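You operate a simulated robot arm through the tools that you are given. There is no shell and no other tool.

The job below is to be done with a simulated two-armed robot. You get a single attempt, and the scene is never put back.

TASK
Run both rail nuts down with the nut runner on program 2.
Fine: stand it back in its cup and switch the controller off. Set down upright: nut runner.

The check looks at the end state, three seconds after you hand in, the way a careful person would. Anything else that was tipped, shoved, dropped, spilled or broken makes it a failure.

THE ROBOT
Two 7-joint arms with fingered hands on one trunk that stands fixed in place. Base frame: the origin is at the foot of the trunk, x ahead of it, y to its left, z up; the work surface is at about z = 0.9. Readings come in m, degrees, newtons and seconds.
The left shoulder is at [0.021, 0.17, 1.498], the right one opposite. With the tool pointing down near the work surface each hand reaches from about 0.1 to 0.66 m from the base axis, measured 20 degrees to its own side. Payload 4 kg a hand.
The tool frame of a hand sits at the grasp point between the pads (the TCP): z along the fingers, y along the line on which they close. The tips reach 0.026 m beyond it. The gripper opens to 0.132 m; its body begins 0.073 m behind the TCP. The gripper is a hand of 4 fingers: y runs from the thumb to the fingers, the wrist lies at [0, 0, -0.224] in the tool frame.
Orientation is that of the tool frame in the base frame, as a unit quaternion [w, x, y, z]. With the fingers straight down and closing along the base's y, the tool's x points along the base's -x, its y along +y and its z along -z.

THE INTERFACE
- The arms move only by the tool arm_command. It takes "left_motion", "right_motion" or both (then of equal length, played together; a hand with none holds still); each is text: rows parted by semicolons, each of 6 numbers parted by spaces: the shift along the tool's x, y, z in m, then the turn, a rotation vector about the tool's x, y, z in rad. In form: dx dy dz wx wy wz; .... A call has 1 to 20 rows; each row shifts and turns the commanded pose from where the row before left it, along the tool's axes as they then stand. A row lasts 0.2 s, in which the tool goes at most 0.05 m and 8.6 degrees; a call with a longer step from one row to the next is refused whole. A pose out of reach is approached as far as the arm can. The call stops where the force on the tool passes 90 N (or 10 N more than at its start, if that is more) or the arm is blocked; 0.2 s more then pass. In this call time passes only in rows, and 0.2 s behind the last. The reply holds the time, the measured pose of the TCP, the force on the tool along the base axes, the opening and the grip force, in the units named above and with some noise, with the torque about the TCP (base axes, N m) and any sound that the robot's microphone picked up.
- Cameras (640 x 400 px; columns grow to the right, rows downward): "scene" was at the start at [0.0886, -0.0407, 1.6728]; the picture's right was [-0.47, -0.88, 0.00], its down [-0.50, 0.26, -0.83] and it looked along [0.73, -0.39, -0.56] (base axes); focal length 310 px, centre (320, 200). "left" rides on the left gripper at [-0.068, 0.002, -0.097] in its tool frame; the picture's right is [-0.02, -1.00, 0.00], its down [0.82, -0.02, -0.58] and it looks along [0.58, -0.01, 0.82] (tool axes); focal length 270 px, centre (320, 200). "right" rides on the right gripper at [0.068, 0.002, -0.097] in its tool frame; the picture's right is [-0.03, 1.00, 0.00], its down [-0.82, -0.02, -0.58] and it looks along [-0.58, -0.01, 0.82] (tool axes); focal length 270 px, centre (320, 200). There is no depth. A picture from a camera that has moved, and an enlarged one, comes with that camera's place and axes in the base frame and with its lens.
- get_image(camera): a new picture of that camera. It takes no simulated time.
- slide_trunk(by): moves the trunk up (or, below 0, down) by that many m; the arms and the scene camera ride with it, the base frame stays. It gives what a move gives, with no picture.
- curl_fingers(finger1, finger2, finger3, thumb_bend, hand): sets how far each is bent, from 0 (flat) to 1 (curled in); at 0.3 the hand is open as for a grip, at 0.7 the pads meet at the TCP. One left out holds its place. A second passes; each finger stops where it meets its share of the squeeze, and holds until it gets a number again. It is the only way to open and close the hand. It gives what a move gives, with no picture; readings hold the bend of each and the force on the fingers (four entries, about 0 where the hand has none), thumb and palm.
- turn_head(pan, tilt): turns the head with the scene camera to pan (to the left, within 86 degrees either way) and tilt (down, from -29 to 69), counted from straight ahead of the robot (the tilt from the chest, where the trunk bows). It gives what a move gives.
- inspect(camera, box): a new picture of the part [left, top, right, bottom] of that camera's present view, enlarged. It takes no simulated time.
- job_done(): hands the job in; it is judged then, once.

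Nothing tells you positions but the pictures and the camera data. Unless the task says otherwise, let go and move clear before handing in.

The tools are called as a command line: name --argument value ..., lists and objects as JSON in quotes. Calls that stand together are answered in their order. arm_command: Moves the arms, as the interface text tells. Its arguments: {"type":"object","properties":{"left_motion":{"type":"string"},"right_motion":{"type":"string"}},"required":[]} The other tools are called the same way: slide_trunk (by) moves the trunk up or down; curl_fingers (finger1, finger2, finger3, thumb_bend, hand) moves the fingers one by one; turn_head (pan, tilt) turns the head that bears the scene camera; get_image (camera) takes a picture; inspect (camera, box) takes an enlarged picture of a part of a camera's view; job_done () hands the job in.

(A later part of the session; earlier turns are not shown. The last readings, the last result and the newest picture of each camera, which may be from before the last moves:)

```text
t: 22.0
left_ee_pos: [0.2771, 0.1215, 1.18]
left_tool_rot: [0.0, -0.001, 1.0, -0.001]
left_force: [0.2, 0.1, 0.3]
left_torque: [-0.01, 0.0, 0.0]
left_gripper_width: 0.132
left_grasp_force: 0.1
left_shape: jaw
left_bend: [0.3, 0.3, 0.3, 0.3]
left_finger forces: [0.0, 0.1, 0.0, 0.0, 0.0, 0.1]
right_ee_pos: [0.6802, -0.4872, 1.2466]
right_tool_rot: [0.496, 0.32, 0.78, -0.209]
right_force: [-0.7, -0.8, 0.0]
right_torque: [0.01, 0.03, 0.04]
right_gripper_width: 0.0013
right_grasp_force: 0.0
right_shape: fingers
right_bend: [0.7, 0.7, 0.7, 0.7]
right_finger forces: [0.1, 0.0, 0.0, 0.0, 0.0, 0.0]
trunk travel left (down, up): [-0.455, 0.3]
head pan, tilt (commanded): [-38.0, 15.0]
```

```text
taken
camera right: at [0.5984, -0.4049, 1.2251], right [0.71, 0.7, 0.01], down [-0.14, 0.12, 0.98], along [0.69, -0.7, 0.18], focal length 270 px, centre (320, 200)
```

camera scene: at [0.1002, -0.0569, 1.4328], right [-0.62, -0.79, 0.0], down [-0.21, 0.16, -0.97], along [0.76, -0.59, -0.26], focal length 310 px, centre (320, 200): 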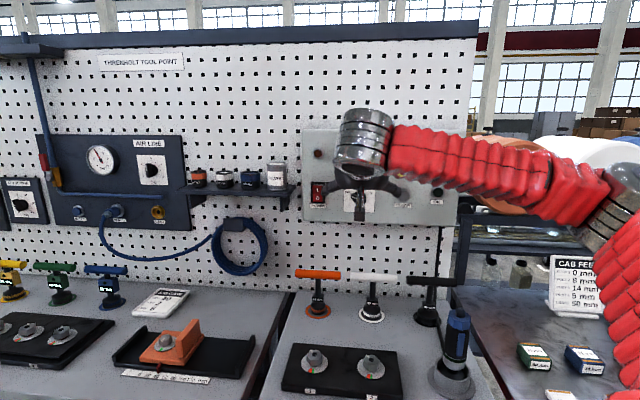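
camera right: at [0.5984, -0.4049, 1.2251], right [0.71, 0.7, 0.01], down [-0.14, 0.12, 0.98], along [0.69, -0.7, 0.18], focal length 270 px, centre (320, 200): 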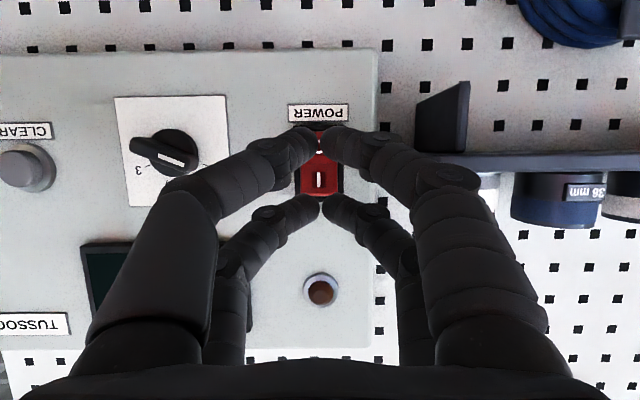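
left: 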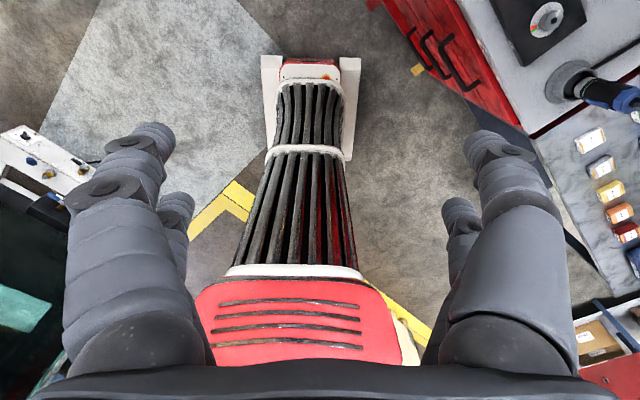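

The upper pair of tips lines up with the "I" half of the rocker. I'll drop 4 mm, shift 2 mm right and advance 3 cm, then creep in small steps watching force.

arm_command --right_motion "0.0036 -0.002 0.0017 0 0 0; -0.0042 0 0.0091 0 0 0; -0.0042 0 0.0091 0 0 0; -0.0042 0 0.0091 0 0 0; -0.0021 0 0.0045 0 0 0"

get_image --camera "right"

```text
t: 23.2
left_ee_pos: [0.2766, 0.1219, 1.1804]
left_tool_rot: [0.001, -0.001, 1.0, -0.001]
left_force: [-0.4, -0.8, -0.9]
left_torque: [-0.02, 0.04, -0.02]
left_gripper_width: 0.1317
left_grasp_force: 0.0
left_shape: jaw
left_bend: [0.3, 0.3, 0.3, 0.3]
left_finger forces: [0.1, 0.0, 0.0, 0.1, 0.0, 0.0]
right_ee_pos: [0.7036, -0.5134, 1.2409]
right_tool_rot: [0.496, 0.32, 0.78, -0.209]
right_force: [-0.5, 0.2, 0.1]
right_torque: [0.02, -0.02, -0.04]
right_gripper_width: 0.0014
right_grasp_force: 0.2
right_shape: fingers
right_bend: [0.7, 0.7, 0.7, 0.7]
right_finger forces: [0.1, 0.0, 0.0, 0.0, 0.0, 0.0]
trunk travel left (down, up): [-0.455, 0.3]
head pan, tilt (commanded): [-38.0, 15.0]
```

```text
taken
camera right: at [0.6218, -0.4308, 1.2204], right [0.71, 0.7, 0.01], down [-0.14, 0.12, 0.98], along [0.69, -0.7, 0.18], focal length 270 px, centre (320, 200)
```

right: 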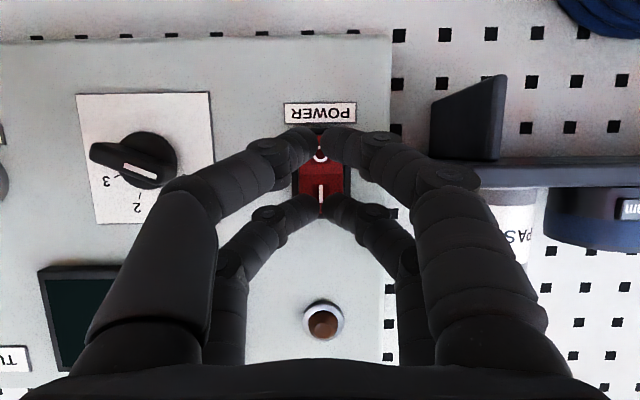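

No contact yet; the tips sit over the "I". Before the last centimetre I'll check finger1's clearance to the shelf from the head camera.

inspect --camera "scene" --box '[170, 100, 370, 230]'

inspect --camera "right" --box '[260, 100, 560, 280]'

```text
3.08 times, centred on (270, 165) of scene
camera zoom: at [0.1004, -0.0569, 1.4329], right [-0.62, -0.79, 0.0], down [-0.2, 0.16, -0.97], along [0.76, -0.59, -0.26], focal length 955 px, centre (474, 308)
```

zoom: 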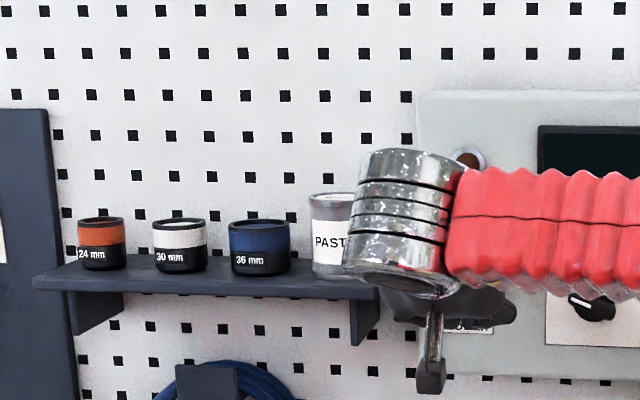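

```text
2.13 times, centred on (410, 190) of right
camera zoom: at [0.6218, -0.4308, 1.2204], right [0.71, 0.7, 0.01], down [-0.14, 0.12, 0.98], along [0.69, -0.7, 0.18], focal length 577 px, centre (128, 221)
```

zoom: 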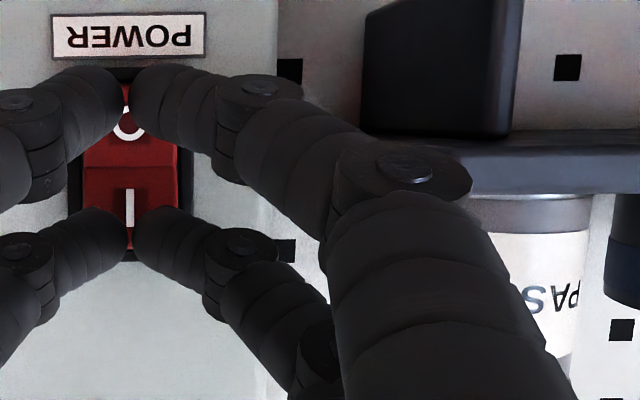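

The shelf front edge is at the panel plane or behind and finger1 has clearance. Creeping forward now onto the rocker.

arm_command --right_motion "-0.0017 0 0.0036 0 0 0; -0.0017 0 0.0036 0 0 0; -0.0013 0 0.0027 0 0 0"

inspect --camera "right" --box '[40, 80, 400, 300]'

```text
t: 24.0
left_ee_pos: [0.2775, 0.122, 1.1813]
left_tool_rot: [0.0, 0.0, 1.0, -0.001]
left_force: [-0.2, -0.3, 0.1]
left_torque: [-0.01, -0.03, 0.0]
left_gripper_width: 0.1318
left_grasp_force: 0.0
left_shape: jaw
left_bend: [0.3, 0.3, 0.3, 0.3]
left_finger forces: [0.1, 0.1, 0.0, 0.0, 0.1, 0.0]
right_ee_pos: [0.7118, -0.5212, 1.2417]
right_tool_rot: [0.496, 0.319, 0.78, -0.208]
right_force: [0.1, -0.4, -0.8]
right_torque: [0.02, 0.03, 0.01]
right_gripper_width: 0.0015
right_grasp_force: 0.1
right_shape: fingers
right_bend: [0.7, 0.7, 0.7, 0.7]
right_finger forces: [0.1, 0.0, 0.1, 0.0, 0.0, 0.0]
trunk travel left (down, up): [-0.455, 0.3]
head pan, tilt (commanded): [-38.0, 15.0]
```

```text
1.78 times, centred on (220, 190) of right
camera zoom: at [0.629, -0.4393, 1.2207], right [0.71, 0.7, 0.01], down [-0.14, 0.12, 0.98], along [0.69, -0.7, 0.18], focal length 480 px, centre (498, 218)
```

zoom: 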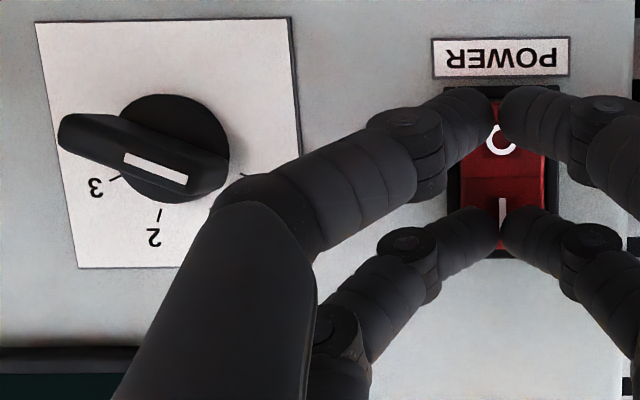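

Still no force. Continuing in small steps.

arm_command --right_motion "-0.0013 0 0.0027 0 0 0; -0.0013 0 0.0027 0 0 0; -0.0013 0 0.0027 0 0 0"

```text
t: 24.8
left_ee_pos: [0.2756, 0.1245, 1.1811]
left_tool_rot: [0.001, -0.001, 1.0, -0.002]
left_force: [0.0, -0.1, -0.9]
left_torque: [0.02, -0.03, 0.03]
left_gripper_width: 0.1318
left_grasp_force: 0.0
left_shape: jaw
left_bend: [0.3, 0.3, 0.3, 0.3]
left_finger forces: [0.0, 0.0, 0.0, 0.0, 0.0, 0.0]
right_ee_pos: [0.715, -0.5235, 1.2426]
right_tool_rot: [0.496, 0.319, 0.78, -0.209]
right_force: [-17.1, 14.8, -7.4]
right_torque: [0.06, 0.03, -0.06]
right_gripper_width: 0.002
right_grasp_force: 11.2
right_shape: fingers
right_bend: [0.7, 0.71, 0.71, 0.7]
right_finger forces: [0.0, 9.5, 13.8, 0.1, 0.1, 0.1]
trunk travel left (down, up): [-0.455, 0.3]
head pan, tilt (commanded): [-38.0, 15.0]
```

Contact, about 24 N on the two leading fingertips. I'll look at the rocker and the display.

inspect --camera "right" --box '[40, 80, 400, 300]'

inspect --camera "scene" --box '[280, 100, 480, 240]'

```text
1.78 times, centred on (220, 190) of right
camera zoom: at [0.6329, -0.442, 1.222], right [0.71, 0.7, 0.01], down [-0.14, 0.12, 0.98], along [0.69, -0.7, 0.18], focal length 480 px, centre (498, 218)
```

zoom: 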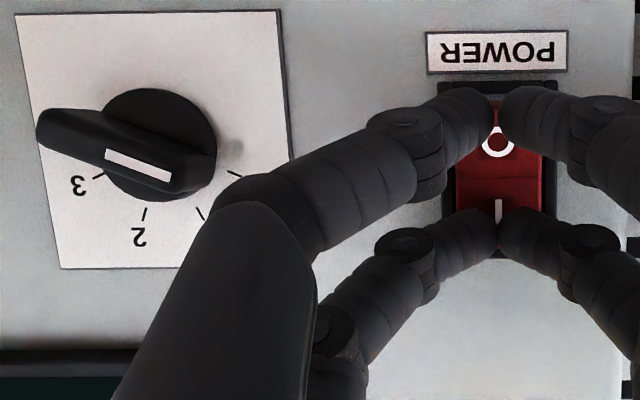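

```text
2.86 times, centred on (380, 170) of scene
camera zoom: at [0.0977, -0.0549, 1.4331], right [-0.62, -0.79, 0.0], down [-0.2, 0.16, -0.97], along [0.76, -0.6, -0.26], focal length 886 px, centre (149, 286)
```

zoom: 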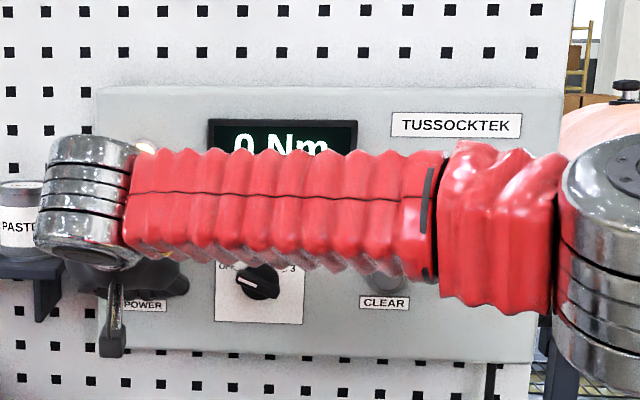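

The controller is on: the screen shows "0 Nm" and the lamp is lit. I'll back off the rocker, move right toward the knob, and look at it squarely.

arm_command --right_motion "0.0105 0 -0.0227 0 0 0; 0.0105 0 -0.0227 0 0 0; 0.0063 0 -0.0136 0 0 0; 0 -0.035 0 0 0 0; 0 -0.035 0 0 0 0; 0 -0.03 0 0 0 0"

curl_fingers --hand "right" --finger1 0.3 --finger2 0.6 --finger3 0.3 --thumb_bend 0.3

get_image --camera "right"

inspect --camera "scene" --box '[280, 100, 480, 240]'

```text
t: 26.2
left_ee_pos: [0.276, 0.1208, 1.1806]
left_tool_rot: [0.0, -0.001, 1.0, 0.001]
left_force: [-0.4, 0.2, -0.6]
left_torque: [0.02, -0.01, 0.0]
left_gripper_width: 0.1318
left_grasp_force: 0.1
left_shape: jaw
left_bend: [0.3, 0.3, 0.3, 0.3]
left_finger forces: [0.1, 0.1, 0.0, 0.0, 0.1, 0.0]
right_ee_pos: [0.6007, -0.5554, 1.2419]
right_tool_rot: [0.496, 0.32, 0.78, -0.208]
right_force: [0.9, 0.1, 0.0]
right_torque: [0.01, -0.02, 0.01]
right_gripper_width: 0.0016
right_grasp_force: 0.0
right_shape: fingers
right_bend: [0.7, 0.7, 0.7, 0.7]
right_finger forces: [0.1, 0.1, 0.1, 0.0, 0.0, 0.0]
trunk travel left (down, up): [-0.455, 0.3]
head pan, tilt (commanded): [-38.0, 15.0]
```

```text
t: 27.2
left_ee_pos: [0.2769, 0.1227, 1.1796]
left_tool_rot: [0.0, -0.001, 1.0, -0.001]
left_force: [0.3, -0.4, -0.5]
left_torque: [-0.02, 0.0, 0.0]
left_gripper_width: 0.1318
left_grasp_force: 0.0
left_shape: jaw
left_bend: [0.3, 0.3, 0.3, 0.3]
left_finger forces: [0.1, 0.0, 0.1, 0.1, 0.0, 0.1]
right_ee_pos: [0.6018, -0.5545, 1.2431]
right_tool_rot: [0.496, 0.319, 0.78, -0.208]
right_force: [-0.4, -0.4, 0.7]
right_torque: [-0.01, -0.02, 0.01]
right_gripper_width: 0.1325
right_grasp_force: 0.0
right_shape: fingers
right_bend: [0.3, 0.6, 0.3, 0.3]
right_finger forces: [0.1, 0.0, 0.1, 0.0, 0.0, 0.1]
trunk travel left (down, up): [-0.455, 0.3]
head pan, tilt (commanded): [-38.0, 15.0]
```

```text
taken
camera right: at [0.5201, -0.4714, 1.2219], right [0.71, 0.7, 0.01], down [-0.14, 0.12, 0.98], along [0.69, -0.7, 0.18], focal length 270 px, centre (320, 200)
```

right: 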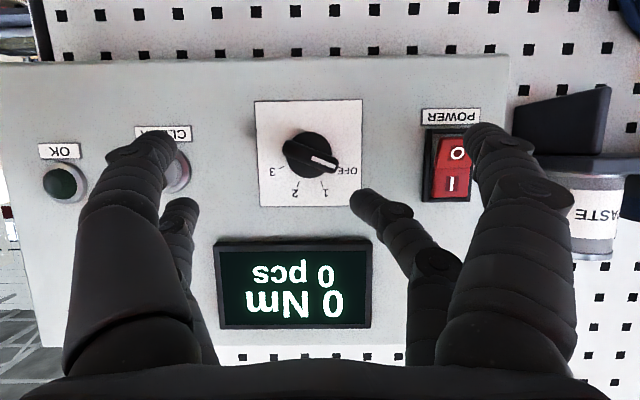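

```text
2.86 times, centred on (380, 170) of scene
camera zoom: at [0.1003, -0.0568, 1.4329], right [-0.62, -0.79, 0.0], down [-0.2, 0.16, -0.97], along [0.76, -0.59, -0.26], focal length 886 px, centre (149, 286)
```

zoom: 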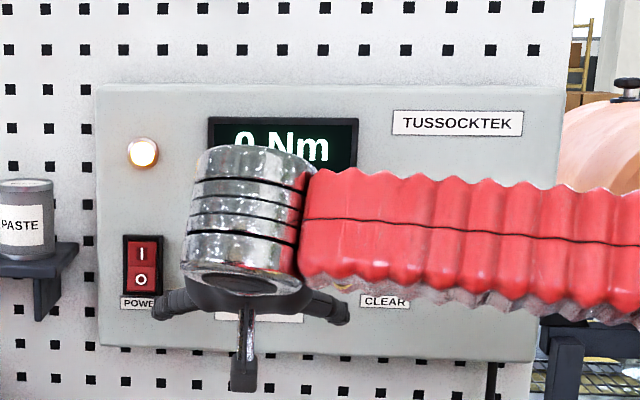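

Display reads "0 Nm / 0 pcs". I'll enlarge the knob to measure its centre and pointer angle.

inspect --camera "right" --box '[230, 90, 420, 220]'

```text
3.08 times, centred on (325, 155) of right
camera zoom: at [0.5201, -0.4714, 1.2219], right [0.71, 0.7, 0.01], down [-0.14, 0.12, 0.98], along [0.69, -0.7, 0.18], focal length 832 px, centre (305, 338)
```

zoom: 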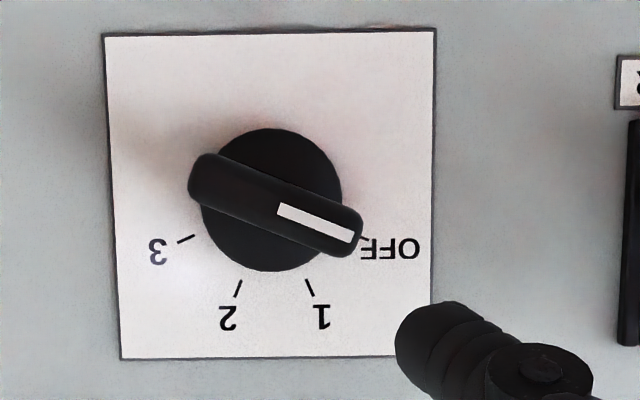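

The knob (centre about L=0.024, z=1.226 in panel terms) has a bar handle pointing at OFF; marks are 45° apart, so program 2 is 90° clockwise. I'll bring finger 2's tip below the bar's left end, then push it round an arc.

arm_command --right_motion "0.0195 -0.008 0.009 0 0 0; 0.0195 -0.008 0.009 0 0 0; -0.0063 0 0.0136 0 0 0; -0.0063 0 0.0136 0 0 0"

get_image --camera "right"

inspect --camera "right" --box '[230, 90, 420, 220]'

```text
t: 28.2
left_ee_pos: [0.2783, 0.1224, 1.1803]
left_tool_rot: [0.0, 0.0, 1.0, -0.001]
left_force: [0.6, 0.6, 0.0]
left_torque: [-0.01, -0.03, -0.01]
left_gripper_width: 0.132
left_grasp_force: 0.0
left_shape: jaw
left_bend: [0.3, 0.3, 0.3, 0.3]
left_finger forces: [0.1, 0.1, 0.0, 0.0, 0.1, 0.0]
right_ee_pos: [0.6103, -0.5848, 1.2013]
right_tool_rot: [0.497, 0.318, 0.78, -0.208]
right_force: [-0.3, 0.2, 0.0]
right_torque: [0.02, -0.01, 0.01]
right_gripper_width: 0.1325
right_grasp_force: 0.1
right_shape: fingers
right_bend: [0.3, 0.6, 0.3, 0.3]
right_finger forces: [0.1, 0.0, 0.1, 0.0, 0.0, 0.0]
trunk travel left (down, up): [-0.455, 0.3]
head pan, tilt (commanded): [-38.0, 15.0]
```

```text
taken
camera right: at [0.5292, -0.5022, 1.1807], right [0.71, 0.7, 0.01], down [-0.14, 0.12, 0.98], along [0.69, -0.7, 0.18], focal length 270 px, centre (320, 200)
```

right: 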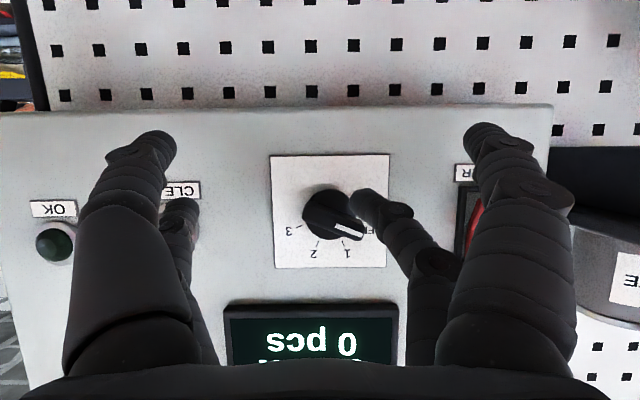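

```text
3.08 times, centred on (325, 155) of right
camera zoom: at [0.5292, -0.5022, 1.1807], right [0.71, 0.7, 0.01], down [-0.14, 0.12, 0.98], along [0.69, -0.7, 0.18], focal length 832 px, centre (305, 338)
```

zoom: 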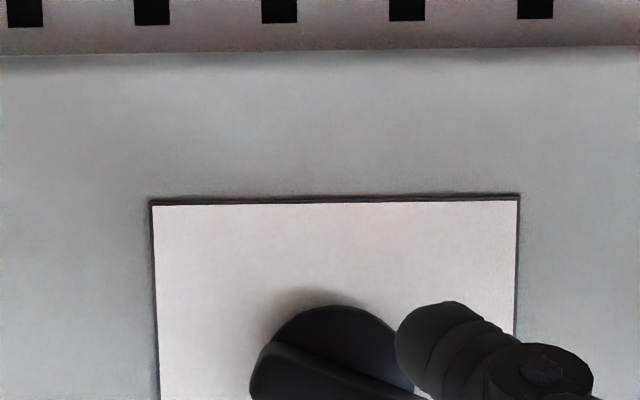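

Tip is now below and left of the bar. Moving forward 2.6 cm so the tip overlaps the bar's side without touching the knob's disc.

arm_command --right_motion "-0.0037 0 0.0079 0 0 0; -0.0037 0 0.0079 0 0 0; -0.0037 0 0.0079 0 0 0"

get_image --camera "right"

inspect --camera "right" --box '[250, 150, 440, 280]'

```text
t: 29.0
left_ee_pos: [0.2774, 0.1221, 1.1809]
left_tool_rot: [0.0, 0.0, 1.0, -0.001]
left_force: [0.5, -0.7, 0.5]
left_torque: [-0.01, 0.01, -0.02]
left_gripper_width: 0.132
left_grasp_force: 0.1
left_shape: jaw
left_bend: [0.3, 0.3, 0.3, 0.3]
left_finger forces: [0.0, 0.0, 0.1, 0.0, 0.0, 0.1]
right_ee_pos: [0.6289, -0.6038, 1.2006]
right_tool_rot: [0.496, 0.319, 0.78, -0.209]
right_force: [0.2, -0.5, 0.3]
right_torque: [0.04, 0.0, 0.01]
right_gripper_width: 0.1326
right_grasp_force: 0.0
right_shape: fingers
right_bend: [0.3, 0.6, 0.3, 0.3]
right_finger forces: [0.0, 0.0, 0.1, 0.1, 0.1, 0.0]
trunk travel left (down, up): [-0.455, 0.3]
head pan, tilt (commanded): [-38.0, 15.0]
```

```text
taken
camera right: at [0.5472, -0.5215, 1.1799], right [0.71, 0.7, 0.01], down [-0.14, 0.12, 0.98], along [0.69, -0.7, 0.18], focal length 270 px, centre (320, 200)
```

right: 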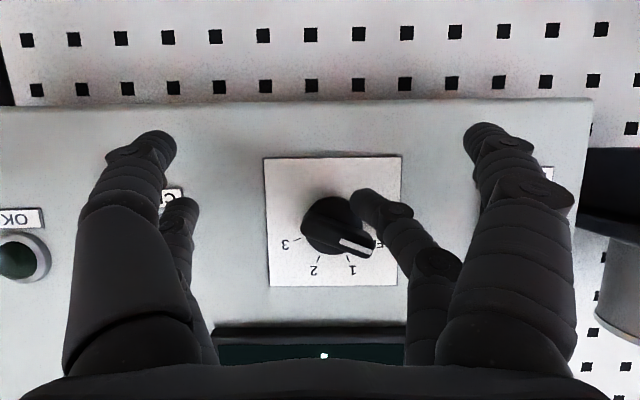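

```text
3.08 times, centred on (345, 215) of right
camera zoom: at [0.5472, -0.5215, 1.1799], right [0.71, 0.7, 0.01], down [-0.14, 0.12, 0.98], along [0.69, -0.7, 0.18], focal length 832 px, centre (243, 154)
```

zoom: 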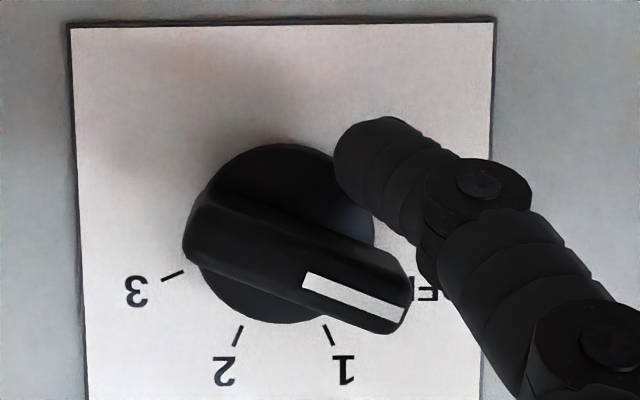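

Tip is beside the bar with no contact. Pushing up along the first half of the arc toward position 1.

arm_command --right_motion "-0.0058 -0.0002 -0.0027 0 0 0; -0.0058 -0.0002 -0.0027 0 0 0; -0.0039 0.0008 -0.0018 0 0 0; -0.0049 0.0001 -0.0023 0 0 0; -0.0054 -0.0017 -0.0025 0 0 0"

inspect --camera "right" --box '[250, 150, 440, 280]'

```text
t: 30.2
left_ee_pos: [0.2777, 0.1224, 1.1795]
left_tool_rot: [-0.001, -0.001, 1.0, -0.001]
left_force: [-0.3, 0.5, -0.6]
left_torque: [0.0, 0.0, 0.02]
left_gripper_width: 0.1319
left_grasp_force: 0.1
left_shape: jaw
left_bend: [0.3, 0.3, 0.3, 0.3]
left_finger forces: [0.0, 0.0, 0.0, 0.0, 0.0, 0.0]
right_ee_pos: [0.6282, -0.6042, 1.2296]
right_tool_rot: [0.496, 0.319, 0.78, -0.209]
right_force: [0.7, 0.4, -1.1]
right_torque: [0.0, 0.03, 0.04]
right_gripper_width: 0.1325
right_grasp_force: 0.2
right_shape: fingers
right_bend: [0.3, 0.59, 0.3, 0.3]
right_finger forces: [0.0, 1.1, 0.0, 0.0, 0.1, 0.0]
trunk travel left (down, up): [-0.455, 0.3]
head pan, tilt (commanded): [-38.0, 15.0]
```

```text
3.08 times, centred on (345, 215) of right
camera zoom: at [0.5462, -0.5215, 1.208], right [0.71, 0.7, 0.01], down [-0.14, 0.12, 0.98], along [0.69, -0.7, 0.18], focal length 832 px, centre (243, 154)
```

zoom: 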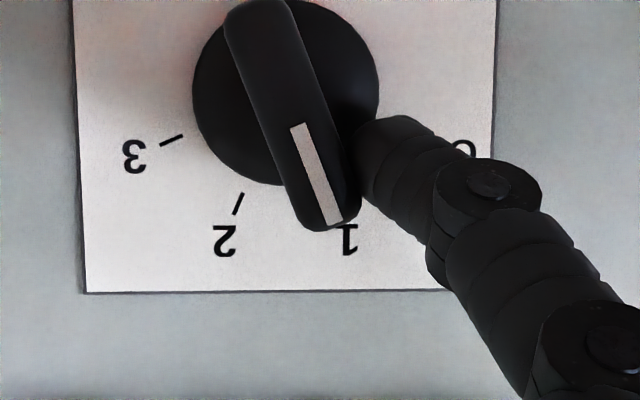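

The pointer is on 1. Continuing the arc to 2.

arm_command --right_motion "-0.0047 -0.0034 -0.0022 0 0 0; -0.0032 -0.0041 -0.0015 0 0 0; -0.0018 -0.004 -0.0008 0 0 0"

inspect --camera "right" --box '[250, 130, 440, 260]'

```text
t: 31.0
left_ee_pos: [0.2762, 0.1215, 1.1803]
left_tool_rot: [-0.001, -0.001, 1.0, -0.002]
left_force: [0.7, 0.6, 0.2]
left_torque: [-0.02, 0.0, -0.01]
left_gripper_width: 0.1318
left_grasp_force: 0.1
left_shape: jaw
left_bend: [0.3, 0.3, 0.3, 0.3]
left_finger forces: [0.1, 0.0, 0.1, 0.0, 0.0, 0.0]
right_ee_pos: [0.6199, -0.6127, 1.2396]
right_tool_rot: [0.496, 0.319, 0.78, -0.208]
right_force: [0.7, 0.5, -0.9]
right_torque: [-0.03, 0.0, 0.05]
right_gripper_width: 0.1327
right_grasp_force: 0.3
right_shape: fingers
right_bend: [0.3, 0.59, 0.3, 0.3]
right_finger forces: [0.0, 0.6, 0.0, 0.0, 0.0, 0.0]
trunk travel left (down, up): [-0.455, 0.3]
head pan, tilt (commanded): [-38.0, 15.0]
```

```text
3.08 times, centred on (345, 195) of right
camera zoom: at [0.5377, -0.5305, 1.2185], right [0.71, 0.7, 0.01], down [-0.14, 0.12, 0.98], along [0.69, -0.7, 0.18], focal length 832 px, centre (243, 215)
```

zoom: 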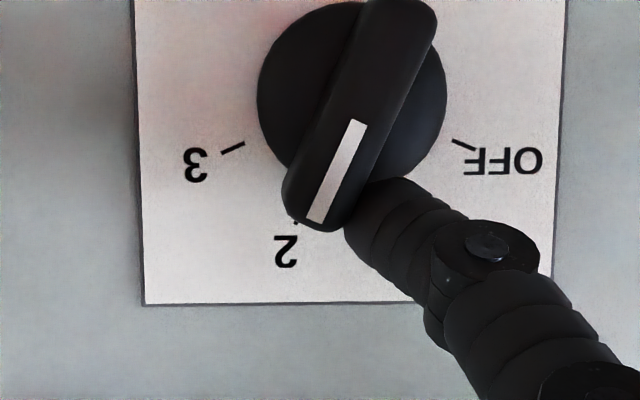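

The pointer sits on the 2 mark. I'll slide the finger off to the left, back away, and read the display.

arm_command --right_motion "0 0.008 0 0 0 0; 0.0084 0.004 -0.0182 0 0 0; 0.0126 0 -0.0272 0 0 0; 0.0168 0 -0.0363 0 0 0; 0.0168 0 -0.0363 0 0 0"

get_image --camera "right"

get_image --camera "scene"

```text
t: 32.2
left_ee_pos: [0.2772, 0.1211, 1.181]
left_tool_rot: [0.0, 0.0, 1.0, 0.0]
left_force: [-0.3, -0.2, -0.6]
left_torque: [0.0, 0.0, 0.01]
left_gripper_width: 0.1319
left_grasp_force: 0.1
left_shape: jaw
left_bend: [0.3, 0.3, 0.3, 0.3]
left_finger forces: [0.0, 0.0, 0.0, 0.1, 0.0, 0.0]
right_ee_pos: [0.5316, -0.5131, 1.2409]
right_tool_rot: [0.496, 0.32, 0.78, -0.209]
right_force: [-0.5, 0.0, -0.4]
right_torque: [0.01, 0.03, 0.0]
right_gripper_width: 0.1325
right_grasp_force: 0.1
right_shape: fingers
right_bend: [0.3, 0.6, 0.3, 0.3]
right_finger forces: [0.0, 0.0, 0.0, 0.0, 0.0, 0.0]
trunk travel left (down, up): [-0.455, 0.3]
head pan, tilt (commanded): [-38.0, 15.0]
```

```text
taken
camera right: at [0.4503, -0.4306, 1.2206], right [0.71, 0.7, 0.01], down [-0.14, 0.12, 0.98], along [0.69, -0.7, 0.18], focal length 270 px, centre (320, 200)
```

right: 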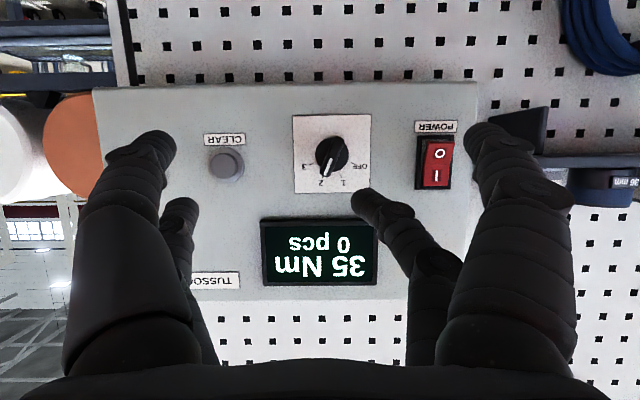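

```text
taken
camera scene: at [0.1, -0.0567, 1.4329], right [-0.62, -0.79, 0.0], down [-0.2, 0.16, -0.97], along [0.76, -0.59, -0.26], focal length 310 px, centre (320, 200)
```

scene: 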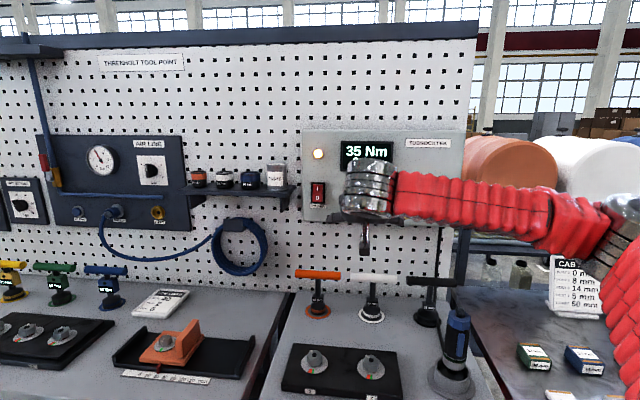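

Program 2 is selected: the screen shows "35 Nm, 0 pcs" and the dial points to 2. Now I'll raise the trunk a bit, return the hand to pointing straight down with default yaw, and head for the runner.

slide_trunk --by 0.13

curl_fingers --hand "right" --finger1 0.3 --finger2 0.3 --finger3 0.3 --thumb_bend 0.3

arm_command --right_motion "0.0126 0 -0.0272 0 0.126 0; 0 0 0 0 0.126 0; 0 0 0 0 0.126 0; 0 0 0 0 0.126 0; 0 0 0 0 0.126 0; 0 0 0 0 0.126 0; 0 0 0 0 0.126 0; 0 0 0 0 0.126 0; 0 0 0 0 0.126 0"

```text
t: 33.8
left_ee_pos: [0.2778, 0.1232, 1.3105]
left_tool_rot: [0.0, -0.001, 1.0, 0.0]
left_force: [0.9, 0.4, -0.5]
left_torque: [0.01, 0.01, -0.01]
left_gripper_width: 0.1317
left_grasp_force: 0.0
left_shape: jaw
left_bend: [0.3, 0.3, 0.3, 0.3]
left_finger forces: [0.1, 0.0, 0.1, 0.1, 0.1, 0.0]
right_ee_pos: [0.5372, -0.5129, 1.3691]
right_tool_rot: [0.496, 0.319, 0.78, -0.208]
right_force: [-0.2, 0.4, 0.3]
right_torque: [0.03, 0.03, 0.01]
right_gripper_width: 0.1327
right_grasp_force: 0.1
right_shape: fingers
right_bend: [0.3, 0.6, 0.3, 0.3]
right_finger forces: [0.0, 0.0, 0.0, 0.0, 0.0, 0.0]
trunk travel left (down, up): [-0.585, 0.17]
head pan, tilt (commanded): [-38.0, 15.0]
```

```text
t: 34.8
left_ee_pos: [0.2777, 0.1218, 1.3113]
left_tool_rot: [0.001, -0.001, 1.0, -0.001]
left_force: [0.1, -0.4, 0.2]
left_torque: [0.02, 0.04, 0.0]
left_gripper_width: 0.1321
left_grasp_force: 0.0
left_shape: jaw
left_bend: [0.3, 0.3, 0.3, 0.3]
left_finger forces: [0.1, 0.0, 0.0, 0.0, 0.1, 0.1]
right_ee_pos: [0.5372, -0.5129, 1.3695]
right_tool_rot: [0.496, 0.319, 0.78, -0.208]
right_force: [-0.5, -0.3, 0.4]
right_torque: [0.03, 0.01, 0.0]
right_gripper_width: 0.1323
right_grasp_force: 0.1
right_shape: fingers
right_bend: [0.3, 0.3, 0.3, 0.3]
right_finger forces: [0.0, 0.0, 0.0, 0.1, 0.1, 0.0]
trunk travel left (down, up): [-0.585, 0.17]
head pan, tilt (commanded): [-38.0, 15.0]
```

```text
t: 36.8
left_ee_pos: [0.2784, 0.1219, 1.3108]
left_tool_rot: [0.0, -0.001, 1.0, -0.001]
left_force: [-1.2, 0.5, 0.7]
left_torque: [0.01, 0.05, -0.01]
left_gripper_width: 0.1319
left_grasp_force: 0.0
left_shape: jaw
left_bend: [0.3, 0.3, 0.3, 0.3]
left_finger forces: [0.0, 0.0, 0.0, 0.1, 0.0, 0.0]
right_ee_pos: [0.5169, -0.4911, 1.3702]
right_tool_rot: [-0.002, 0.381, 0.925, -0.004]
right_force: [-0.1, 0.1, -0.9]
right_torque: [-0.01, 0.03, -0.03]
right_gripper_width: 0.1328
right_grasp_force: 0.0
right_shape: fingers
right_bend: [0.3, 0.3, 0.3, 0.3]
right_finger forces: [0.0, 0.0, 0.0, 0.0, 0.0, 0.0]
trunk travel left (down, up): [-0.585, 0.17]
head pan, tilt (commanded): [-38.0, 15.0]
```

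Hand is upright again. I'll unwind the yaw to the default, and go above the runner to measure its axis.

arm_command --right_motion "0 0 0 0 0 -0.131; 0 0 0 0 0 -0.131; 0 0 0 0 0 -0.131; 0 0 0 0 0 -0.131; 0 0 0 0 0 -0.131; 0 0 0 0 0 -0.131; 0.0374 -0.0188 0 0 0 0; 0.0374 -0.0188 0 0 0 0; 0.0374 -0.0188 0 0 0 0; 0.0374 -0.0188 0 0 0 0; 0.0374 -0.0188 0 0 0 0; 0 0 0.0425 0 0 0; 0 0 0.0425 0 0 0; 0 0 0.0425 0 0 0; 0 0 0.0425 0 0 0"

get_image --camera "right"

turn_head --pan -45 --tilt 35

get_image --camera "scene"

```text
t: 40.0
left_ee_pos: [0.2774, 0.1201, 1.3104]
left_tool_rot: [0.0, 0.0, 1.0, 0.0]
left_force: [-0.2, 0.1, -0.5]
left_torque: [0.02, -0.02, -0.02]
left_gripper_width: 0.1319
left_grasp_force: 0.0
left_shape: jaw
left_bend: [0.3, 0.3, 0.3, 0.3]
left_finger forces: [0.0, 0.0, 0.1, 0.0, 0.1, 0.0]
right_ee_pos: [0.3274, -0.5883, 1.2011]
right_tool_rot: [-0.003, -0.002, 1.0, -0.004]
right_force: [0.3, 0.0, -0.1]
right_torque: [-0.01, 0.01, -0.01]
right_gripper_width: 0.1326
right_grasp_force: 0.1
right_shape: fingers
right_bend: [0.3, 0.3, 0.3, 0.3]
right_finger forces: [0.1, 0.0, 0.1, 0.0, 0.0, 0.1]
trunk travel left (down, up): [-0.585, 0.17]
head pan, tilt (commanded): [-38.0, 15.0]
```

```text
taken
camera right: at [0.2592, -0.5875, 1.2991], right [0.02, 1.0, -0.01], down [0.82, -0.01, 0.57], along [0.57, -0.02, -0.82], focal length 270 px, centre (320, 200)
```

right: 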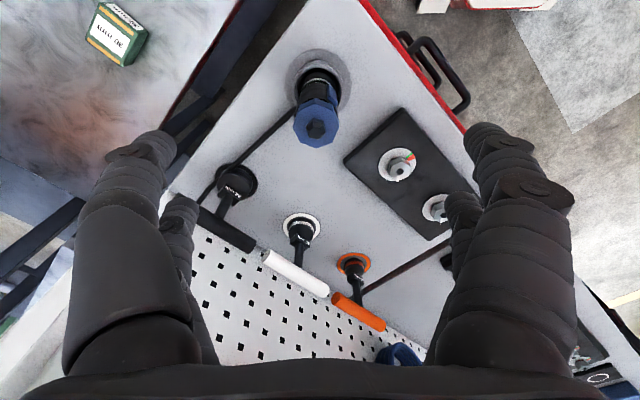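

```text
t: 40.8
left_ee_pos: [0.2776, 0.1212, 1.3112]
left_tool_rot: [-0.001, -0.001, 1.0, -0.001]
left_force: [-0.7, -0.5, -0.1]
left_torque: [-0.01, -0.02, 0.0]
left_gripper_width: 0.132
left_grasp_force: 0.1
left_shape: jaw
left_bend: [0.3, 0.3, 0.3, 0.3]
left_finger forces: [0.1, 0.0, 0.1, 0.1, 0.0, 0.0]
right_ee_pos: [0.3262, -0.5882, 1.2028]
right_tool_rot: [-0.002, -0.001, 1.0, -0.004]
right_force: [-0.4, 0.1, -0.2]
right_torque: [0.0, -0.01, 0.02]
right_gripper_width: 0.1324
right_grasp_force: 0.1
right_shape: fingers
right_bend: [0.3, 0.3, 0.3, 0.3]
right_finger forces: [0.0, 0.0, 0.1, 0.0, 0.0, 0.1]
trunk travel left (down, up): [-0.585, 0.17]
head pan, tilt (commanded): [-45.0, 35.0]
```

```text
taken
camera scene: at [0.0755, -0.0618, 1.5316], right [-0.71, -0.71, 0.0], down [-0.41, 0.41, -0.82], along [0.58, -0.58, -0.57], focal length 310 px, centre (320, 200)
```

scene: 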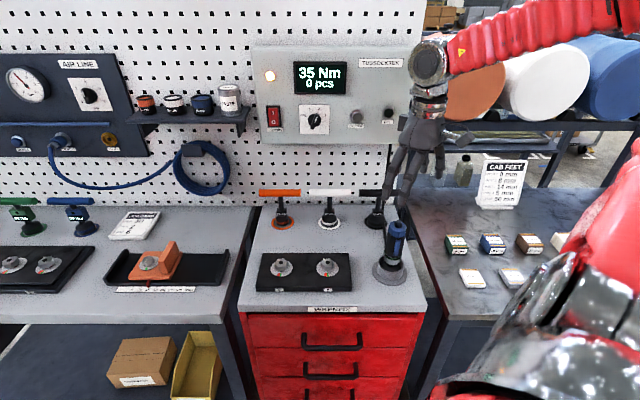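

Both views now square up with the cart. I'll enlarge the runner in each to get its axis and heights.

inspect --camera "scene" --box '[350, 200, 440, 300]'

inspect --camera "right" --box '[250, 30, 400, 160]'

inspect --camera "scene" --box '[240, 230, 370, 320]'

```text
4.00 times, centred on (395, 250) of scene
camera zoom: at [0.0755, -0.0618, 1.5316], right [-0.71, -0.71, 0.0], down [-0.41, 0.41, -0.82], along [0.58, -0.58, -0.57], focal length 1241 px, centre (20, 0)
```

zoom: 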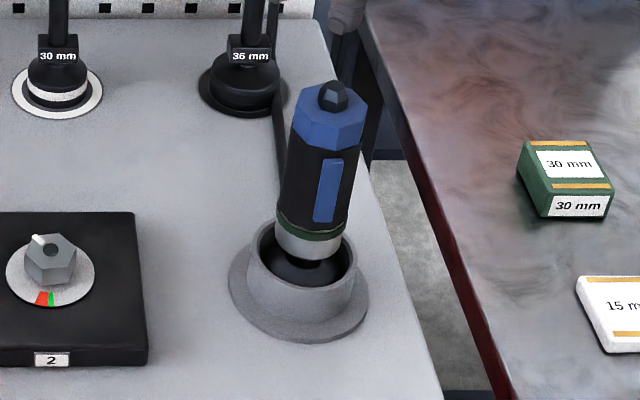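

```text
3.08 times, centred on (325, 95) of right
camera zoom: at [0.2583, -0.587, 1.3003], right [0.02, 1.0, -0.01], down [0.82, -0.01, 0.57], along [0.57, -0.02, -0.82], focal length 832 px, centre (305, 523)
```

zoom: 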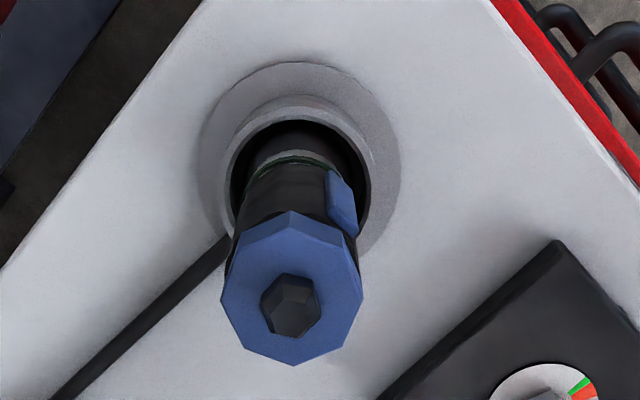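

```text
4.44 times, centred on (305, 275) of scene
camera zoom: at [0.0755, -0.0618, 1.5316], right [-0.71, -0.71, 0.0], down [-0.41, 0.41, -0.82], along [0.58, -0.58, -0.57], focal length 1379 px, centre (387, -133)
```

zoom: 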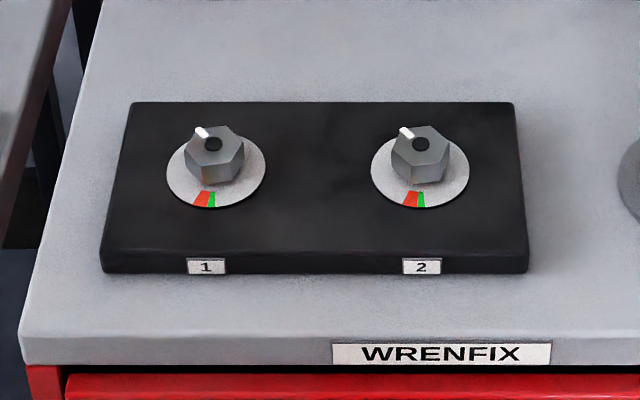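

Estimated runner axis (0.343, -0.594), lever from z≈0.985 to 1.035, cap top ≈1.065, cup rim ≈0.934; nuts: no. 2 near (0.461, -0.474), no. 1 near (0.546, -0.390). I'll lower the open hand around the runner partway and check centring.

arm_command --right_motion "-0.0084 -0.0029 0.02 0 0 0; -0.0084 -0.0029 0.02 0 0 0; 0 0 0.03 0 0 0; 0 0 0.03 0 0 0"

get_image --camera "right"

inspect --camera "scene" --box '[340, 120, 480, 300]'

```text
t: 41.8
left_ee_pos: [0.2771, 0.1213, 1.3099]
left_tool_rot: [-0.001, -0.001, 1.0, 0.001]
left_force: [0.0, -0.2, 0.6]
left_torque: [0.02, 0.01, -0.04]
left_gripper_width: 0.132
left_grasp_force: 0.0
left_shape: jaw
left_bend: [0.3, 0.3, 0.3, 0.3]
left_finger forces: [0.0, 0.0, 0.1, 0.0, 0.0, 0.1]
right_ee_pos: [0.3452, -0.5939, 1.1008]
right_tool_rot: [-0.003, -0.002, 1.0, -0.003]
right_force: [0.8, -0.2, -0.7]
right_torque: [0.02, 0.02, 0.02]
right_gripper_width: 0.1322
right_grasp_force: 0.1
right_shape: fingers
right_bend: [0.3, 0.3, 0.3, 0.3]
right_finger forces: [0.0, 0.1, 0.1, 0.0, 0.0, 0.1]
trunk travel left (down, up): [-0.585, 0.17]
head pan, tilt (commanded): [-45.0, 35.0]
```

```text
taken
camera right: at [0.2776, -0.5922, 1.1972], right [0.02, 1.0, -0.01], down [0.82, -0.01, 0.57], along [0.57, -0.02, -0.82], focal length 270 px, centre (320, 200)
```

right: 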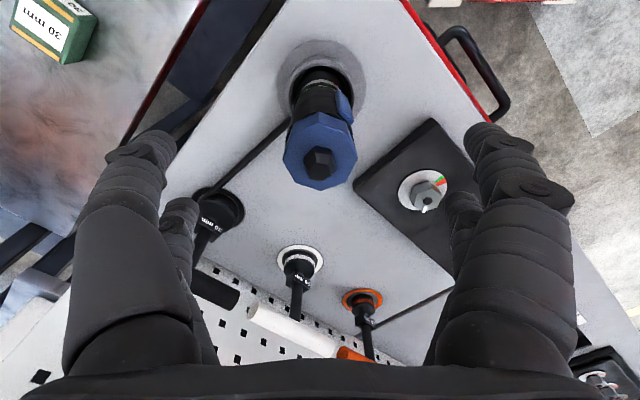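

```text
2.22 times, centred on (410, 210) of scene
camera zoom: at [0.0762, -0.0622, 1.5315], right [-0.71, -0.71, 0.0], down [-0.41, 0.41, -0.82], along [0.58, -0.58, -0.57], focal length 689 px, centre (120, 178)
```

zoom: 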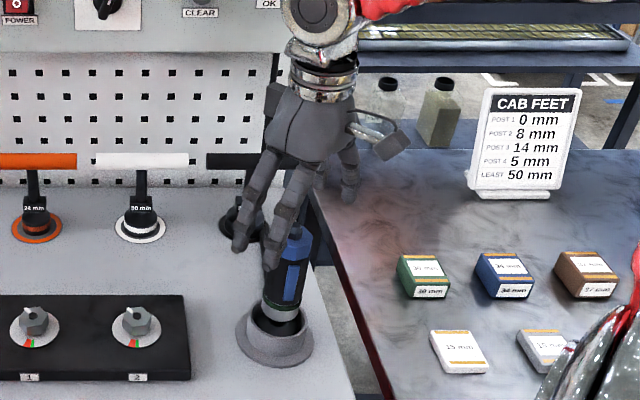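

Centring looks good to within ~3 mm. Lowering to grasp height.

arm_command --right_motion "0.001 0 0.022 0 0 0; 0.001 0 0.022 0 0 0; 0.001 0 0.022 0 0 0; 0 0 0.013 0 0 0"

get_image --camera "right"

inspect --camera "scene" --box '[340, 160, 460, 300]'

```text
t: 42.8
left_ee_pos: [0.2778, 0.1225, 1.311]
left_tool_rot: [0.0, 0.0, 1.0, -0.001]
left_force: [-0.1, 1.1, 0.4]
left_torque: [-0.02, 0.01, -0.01]
left_gripper_width: 0.1318
left_grasp_force: 0.0
left_shape: jaw
left_bend: [0.3, 0.3, 0.3, 0.3]
left_finger forces: [0.0, 0.0, 0.0, 0.1, 0.1, 0.0]
right_ee_pos: [0.3408, -0.593, 1.0216]
right_tool_rot: [-0.002, -0.001, 1.0, -0.004]
right_force: [0.2, -0.2, 0.1]
right_torque: [-0.01, 0.02, 0.01]
right_gripper_width: 0.1326
right_grasp_force: 0.1
right_shape: fingers
right_bend: [0.3, 0.3, 0.3, 0.3]
right_finger forces: [0.0, 0.0, 0.0, 0.1, 0.0, 0.0]
trunk travel left (down, up): [-0.585, 0.17]
head pan, tilt (commanded): [-45.0, 35.0]
```

```text
taken
camera right: at [0.2725, -0.5922, 1.1191], right [0.02, 1.0, -0.01], down [0.82, -0.01, 0.57], along [0.57, -0.02, -0.82], focal length 270 px, centre (320, 200)
```

right: 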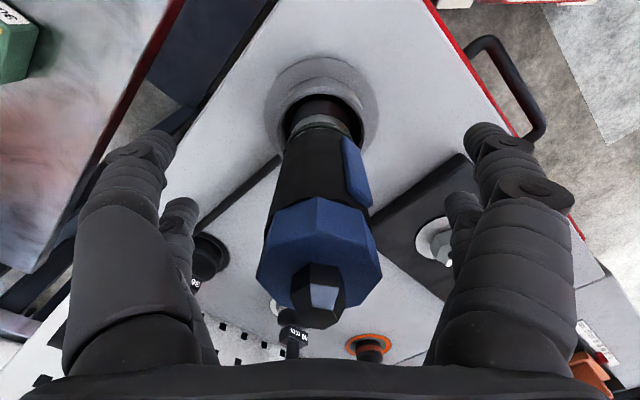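

```text
2.86 times, centred on (400, 230) of scene
camera zoom: at [0.0756, -0.0616, 1.5315], right [-0.71, -0.71, 0.0], down [-0.41, 0.41, -0.82], along [0.58, -0.58, -0.57], focal length 886 px, centre (91, 114)
```

zoom: 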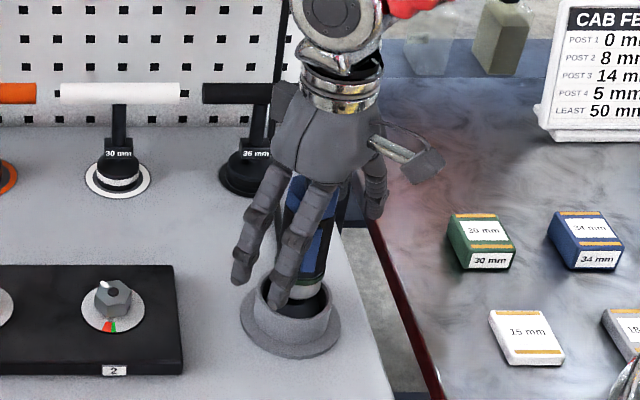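

The lever faces finger1 exactly as intended. I'll grip with finger2, finger3 and thumb only, leaving finger1 off the lever.

curl_fingers --hand "right" --finger2 0.75 --finger3 0.75 --thumb_bend 0.75

get_image --camera "right"

inspect --camera "scene" --box '[340, 160, 460, 300]'

```text
t: 43.8
left_ee_pos: [0.2773, 0.1216, 1.3102]
left_tool_rot: [0.0, -0.001, 1.0, -0.001]
left_force: [0.8, -0.2, -0.1]
left_torque: [-0.01, 0.0, -0.03]
left_gripper_width: 0.1319
left_grasp_force: 0.2
left_shape: jaw
left_bend: [0.3, 0.3, 0.3, 0.3]
left_finger forces: [0.0, 0.0, 0.0, 0.0, 0.0, 0.1]
right_ee_pos: [0.3398, -0.5941, 1.0203]
right_tool_rot: [-0.002, -0.001, 1.0, -0.003]
right_force: [1.1, -0.4, 0.0]
right_torque: [0.03, -0.05, 0.01]
right_gripper_width: 0.0636
right_grasp_force: 9.3
right_shape: fingers
right_bend: [0.3, 0.6, 0.66, 0.72]
right_finger forces: [0.1, 9.7, 5.2, 0.1, 3.6, 0.0]
trunk travel left (down, up): [-0.585, 0.17]
head pan, tilt (commanded): [-45.0, 35.0]
```

```text
taken
camera right: at [0.2726, -0.5924, 1.1193], right [0.02, 1.0, -0.01], down [0.82, -0.01, 0.57], along [0.57, -0.02, -0.82], focal length 270 px, centre (320, 200)
```

right: 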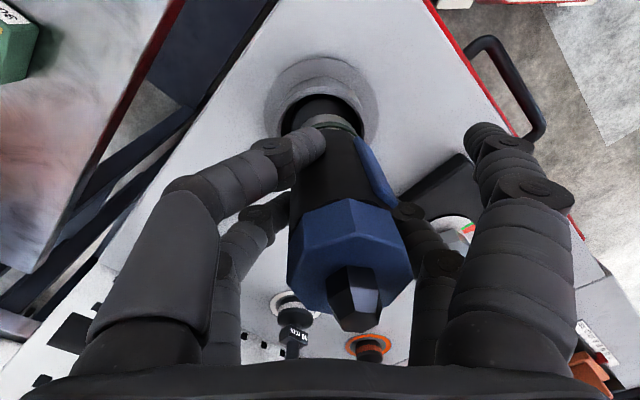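

```text
2.86 times, centred on (400, 230) of scene
camera zoom: at [0.0757, -0.0619, 1.5315], right [-0.71, -0.71, 0.0], down [-0.41, 0.41, -0.82], along [0.58, -0.58, -0.57], focal length 886 px, centre (91, 114)
```

zoom: 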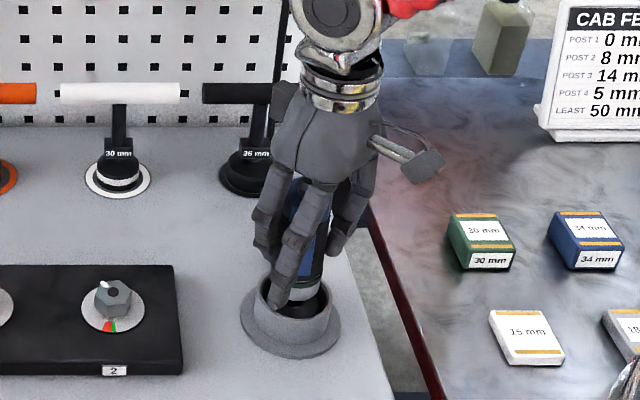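

The thumb, with nothing opposing it, swept past and leaned the runner in its cup. I'll open again and let it settle, then use a balanced four-finger grip instead.

curl_fingers --hand "right" --finger1 0.3 --finger2 0.3 --finger3 0.3 --thumb_bend 0.3

get_image --camera "right"

inspect --camera "scene" --box '[240, 30, 460, 300]'

```text
t: 44.8
left_ee_pos: [0.2774, 0.1216, 1.3107]
left_tool_rot: [0.0, -0.001, 1.0, 0.0]
left_force: [0.5, -0.7, 0.2]
left_torque: [-0.06, -0.01, 0.0]
left_gripper_width: 0.1317
left_grasp_force: 0.1
left_shape: jaw
left_bend: [0.3, 0.3, 0.3, 0.3]
left_finger forces: [0.0, 0.1, 0.0, 0.1, 0.0, 0.1]
right_ee_pos: [0.3413, -0.5919, 1.0211]
right_tool_rot: [-0.001, -0.002, 1.0, -0.005]
right_force: [-0.1, -0.6, -0.5]
right_torque: [0.0, 0.03, -0.02]
right_gripper_width: 0.1325
right_grasp_force: 0.1
right_shape: fingers
right_bend: [0.3, 0.3, 0.3, 0.3]
right_finger forces: [0.1, 0.1, 0.1, 0.0, 0.1, 0.0]
trunk travel left (down, up): [-0.585, 0.17]
head pan, tilt (commanded): [-45.0, 35.0]
```

```text
taken
camera right: at [0.2725, -0.5922, 1.1195], right [0.02, 1.0, -0.01], down [0.82, -0.01, 0.57], along [0.57, -0.02, -0.82], focal length 270 px, centre (320, 200)
```

right: 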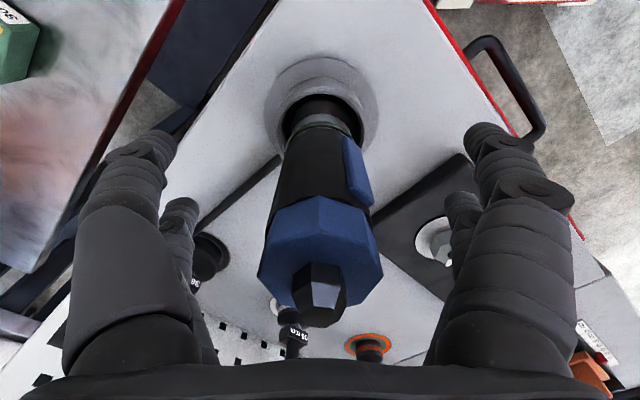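

```text
1.48 times, centred on (350, 165) of scene
camera zoom: at [0.0755, -0.0617, 1.5316], right [-0.71, -0.71, 0.0], down [-0.41, 0.41, -0.82], along [0.58, -0.58, -0.57], focal length 460 px, centre (276, 252)
```

zoom: 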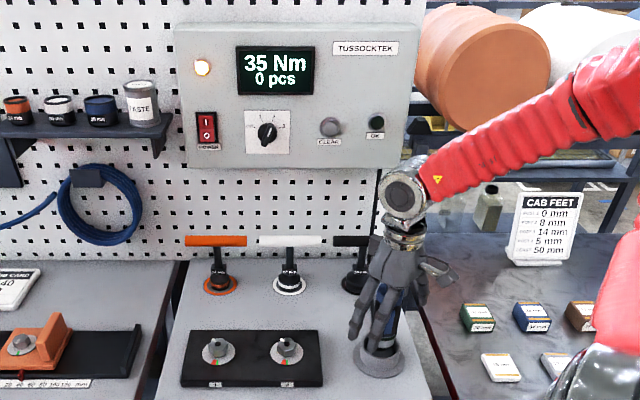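

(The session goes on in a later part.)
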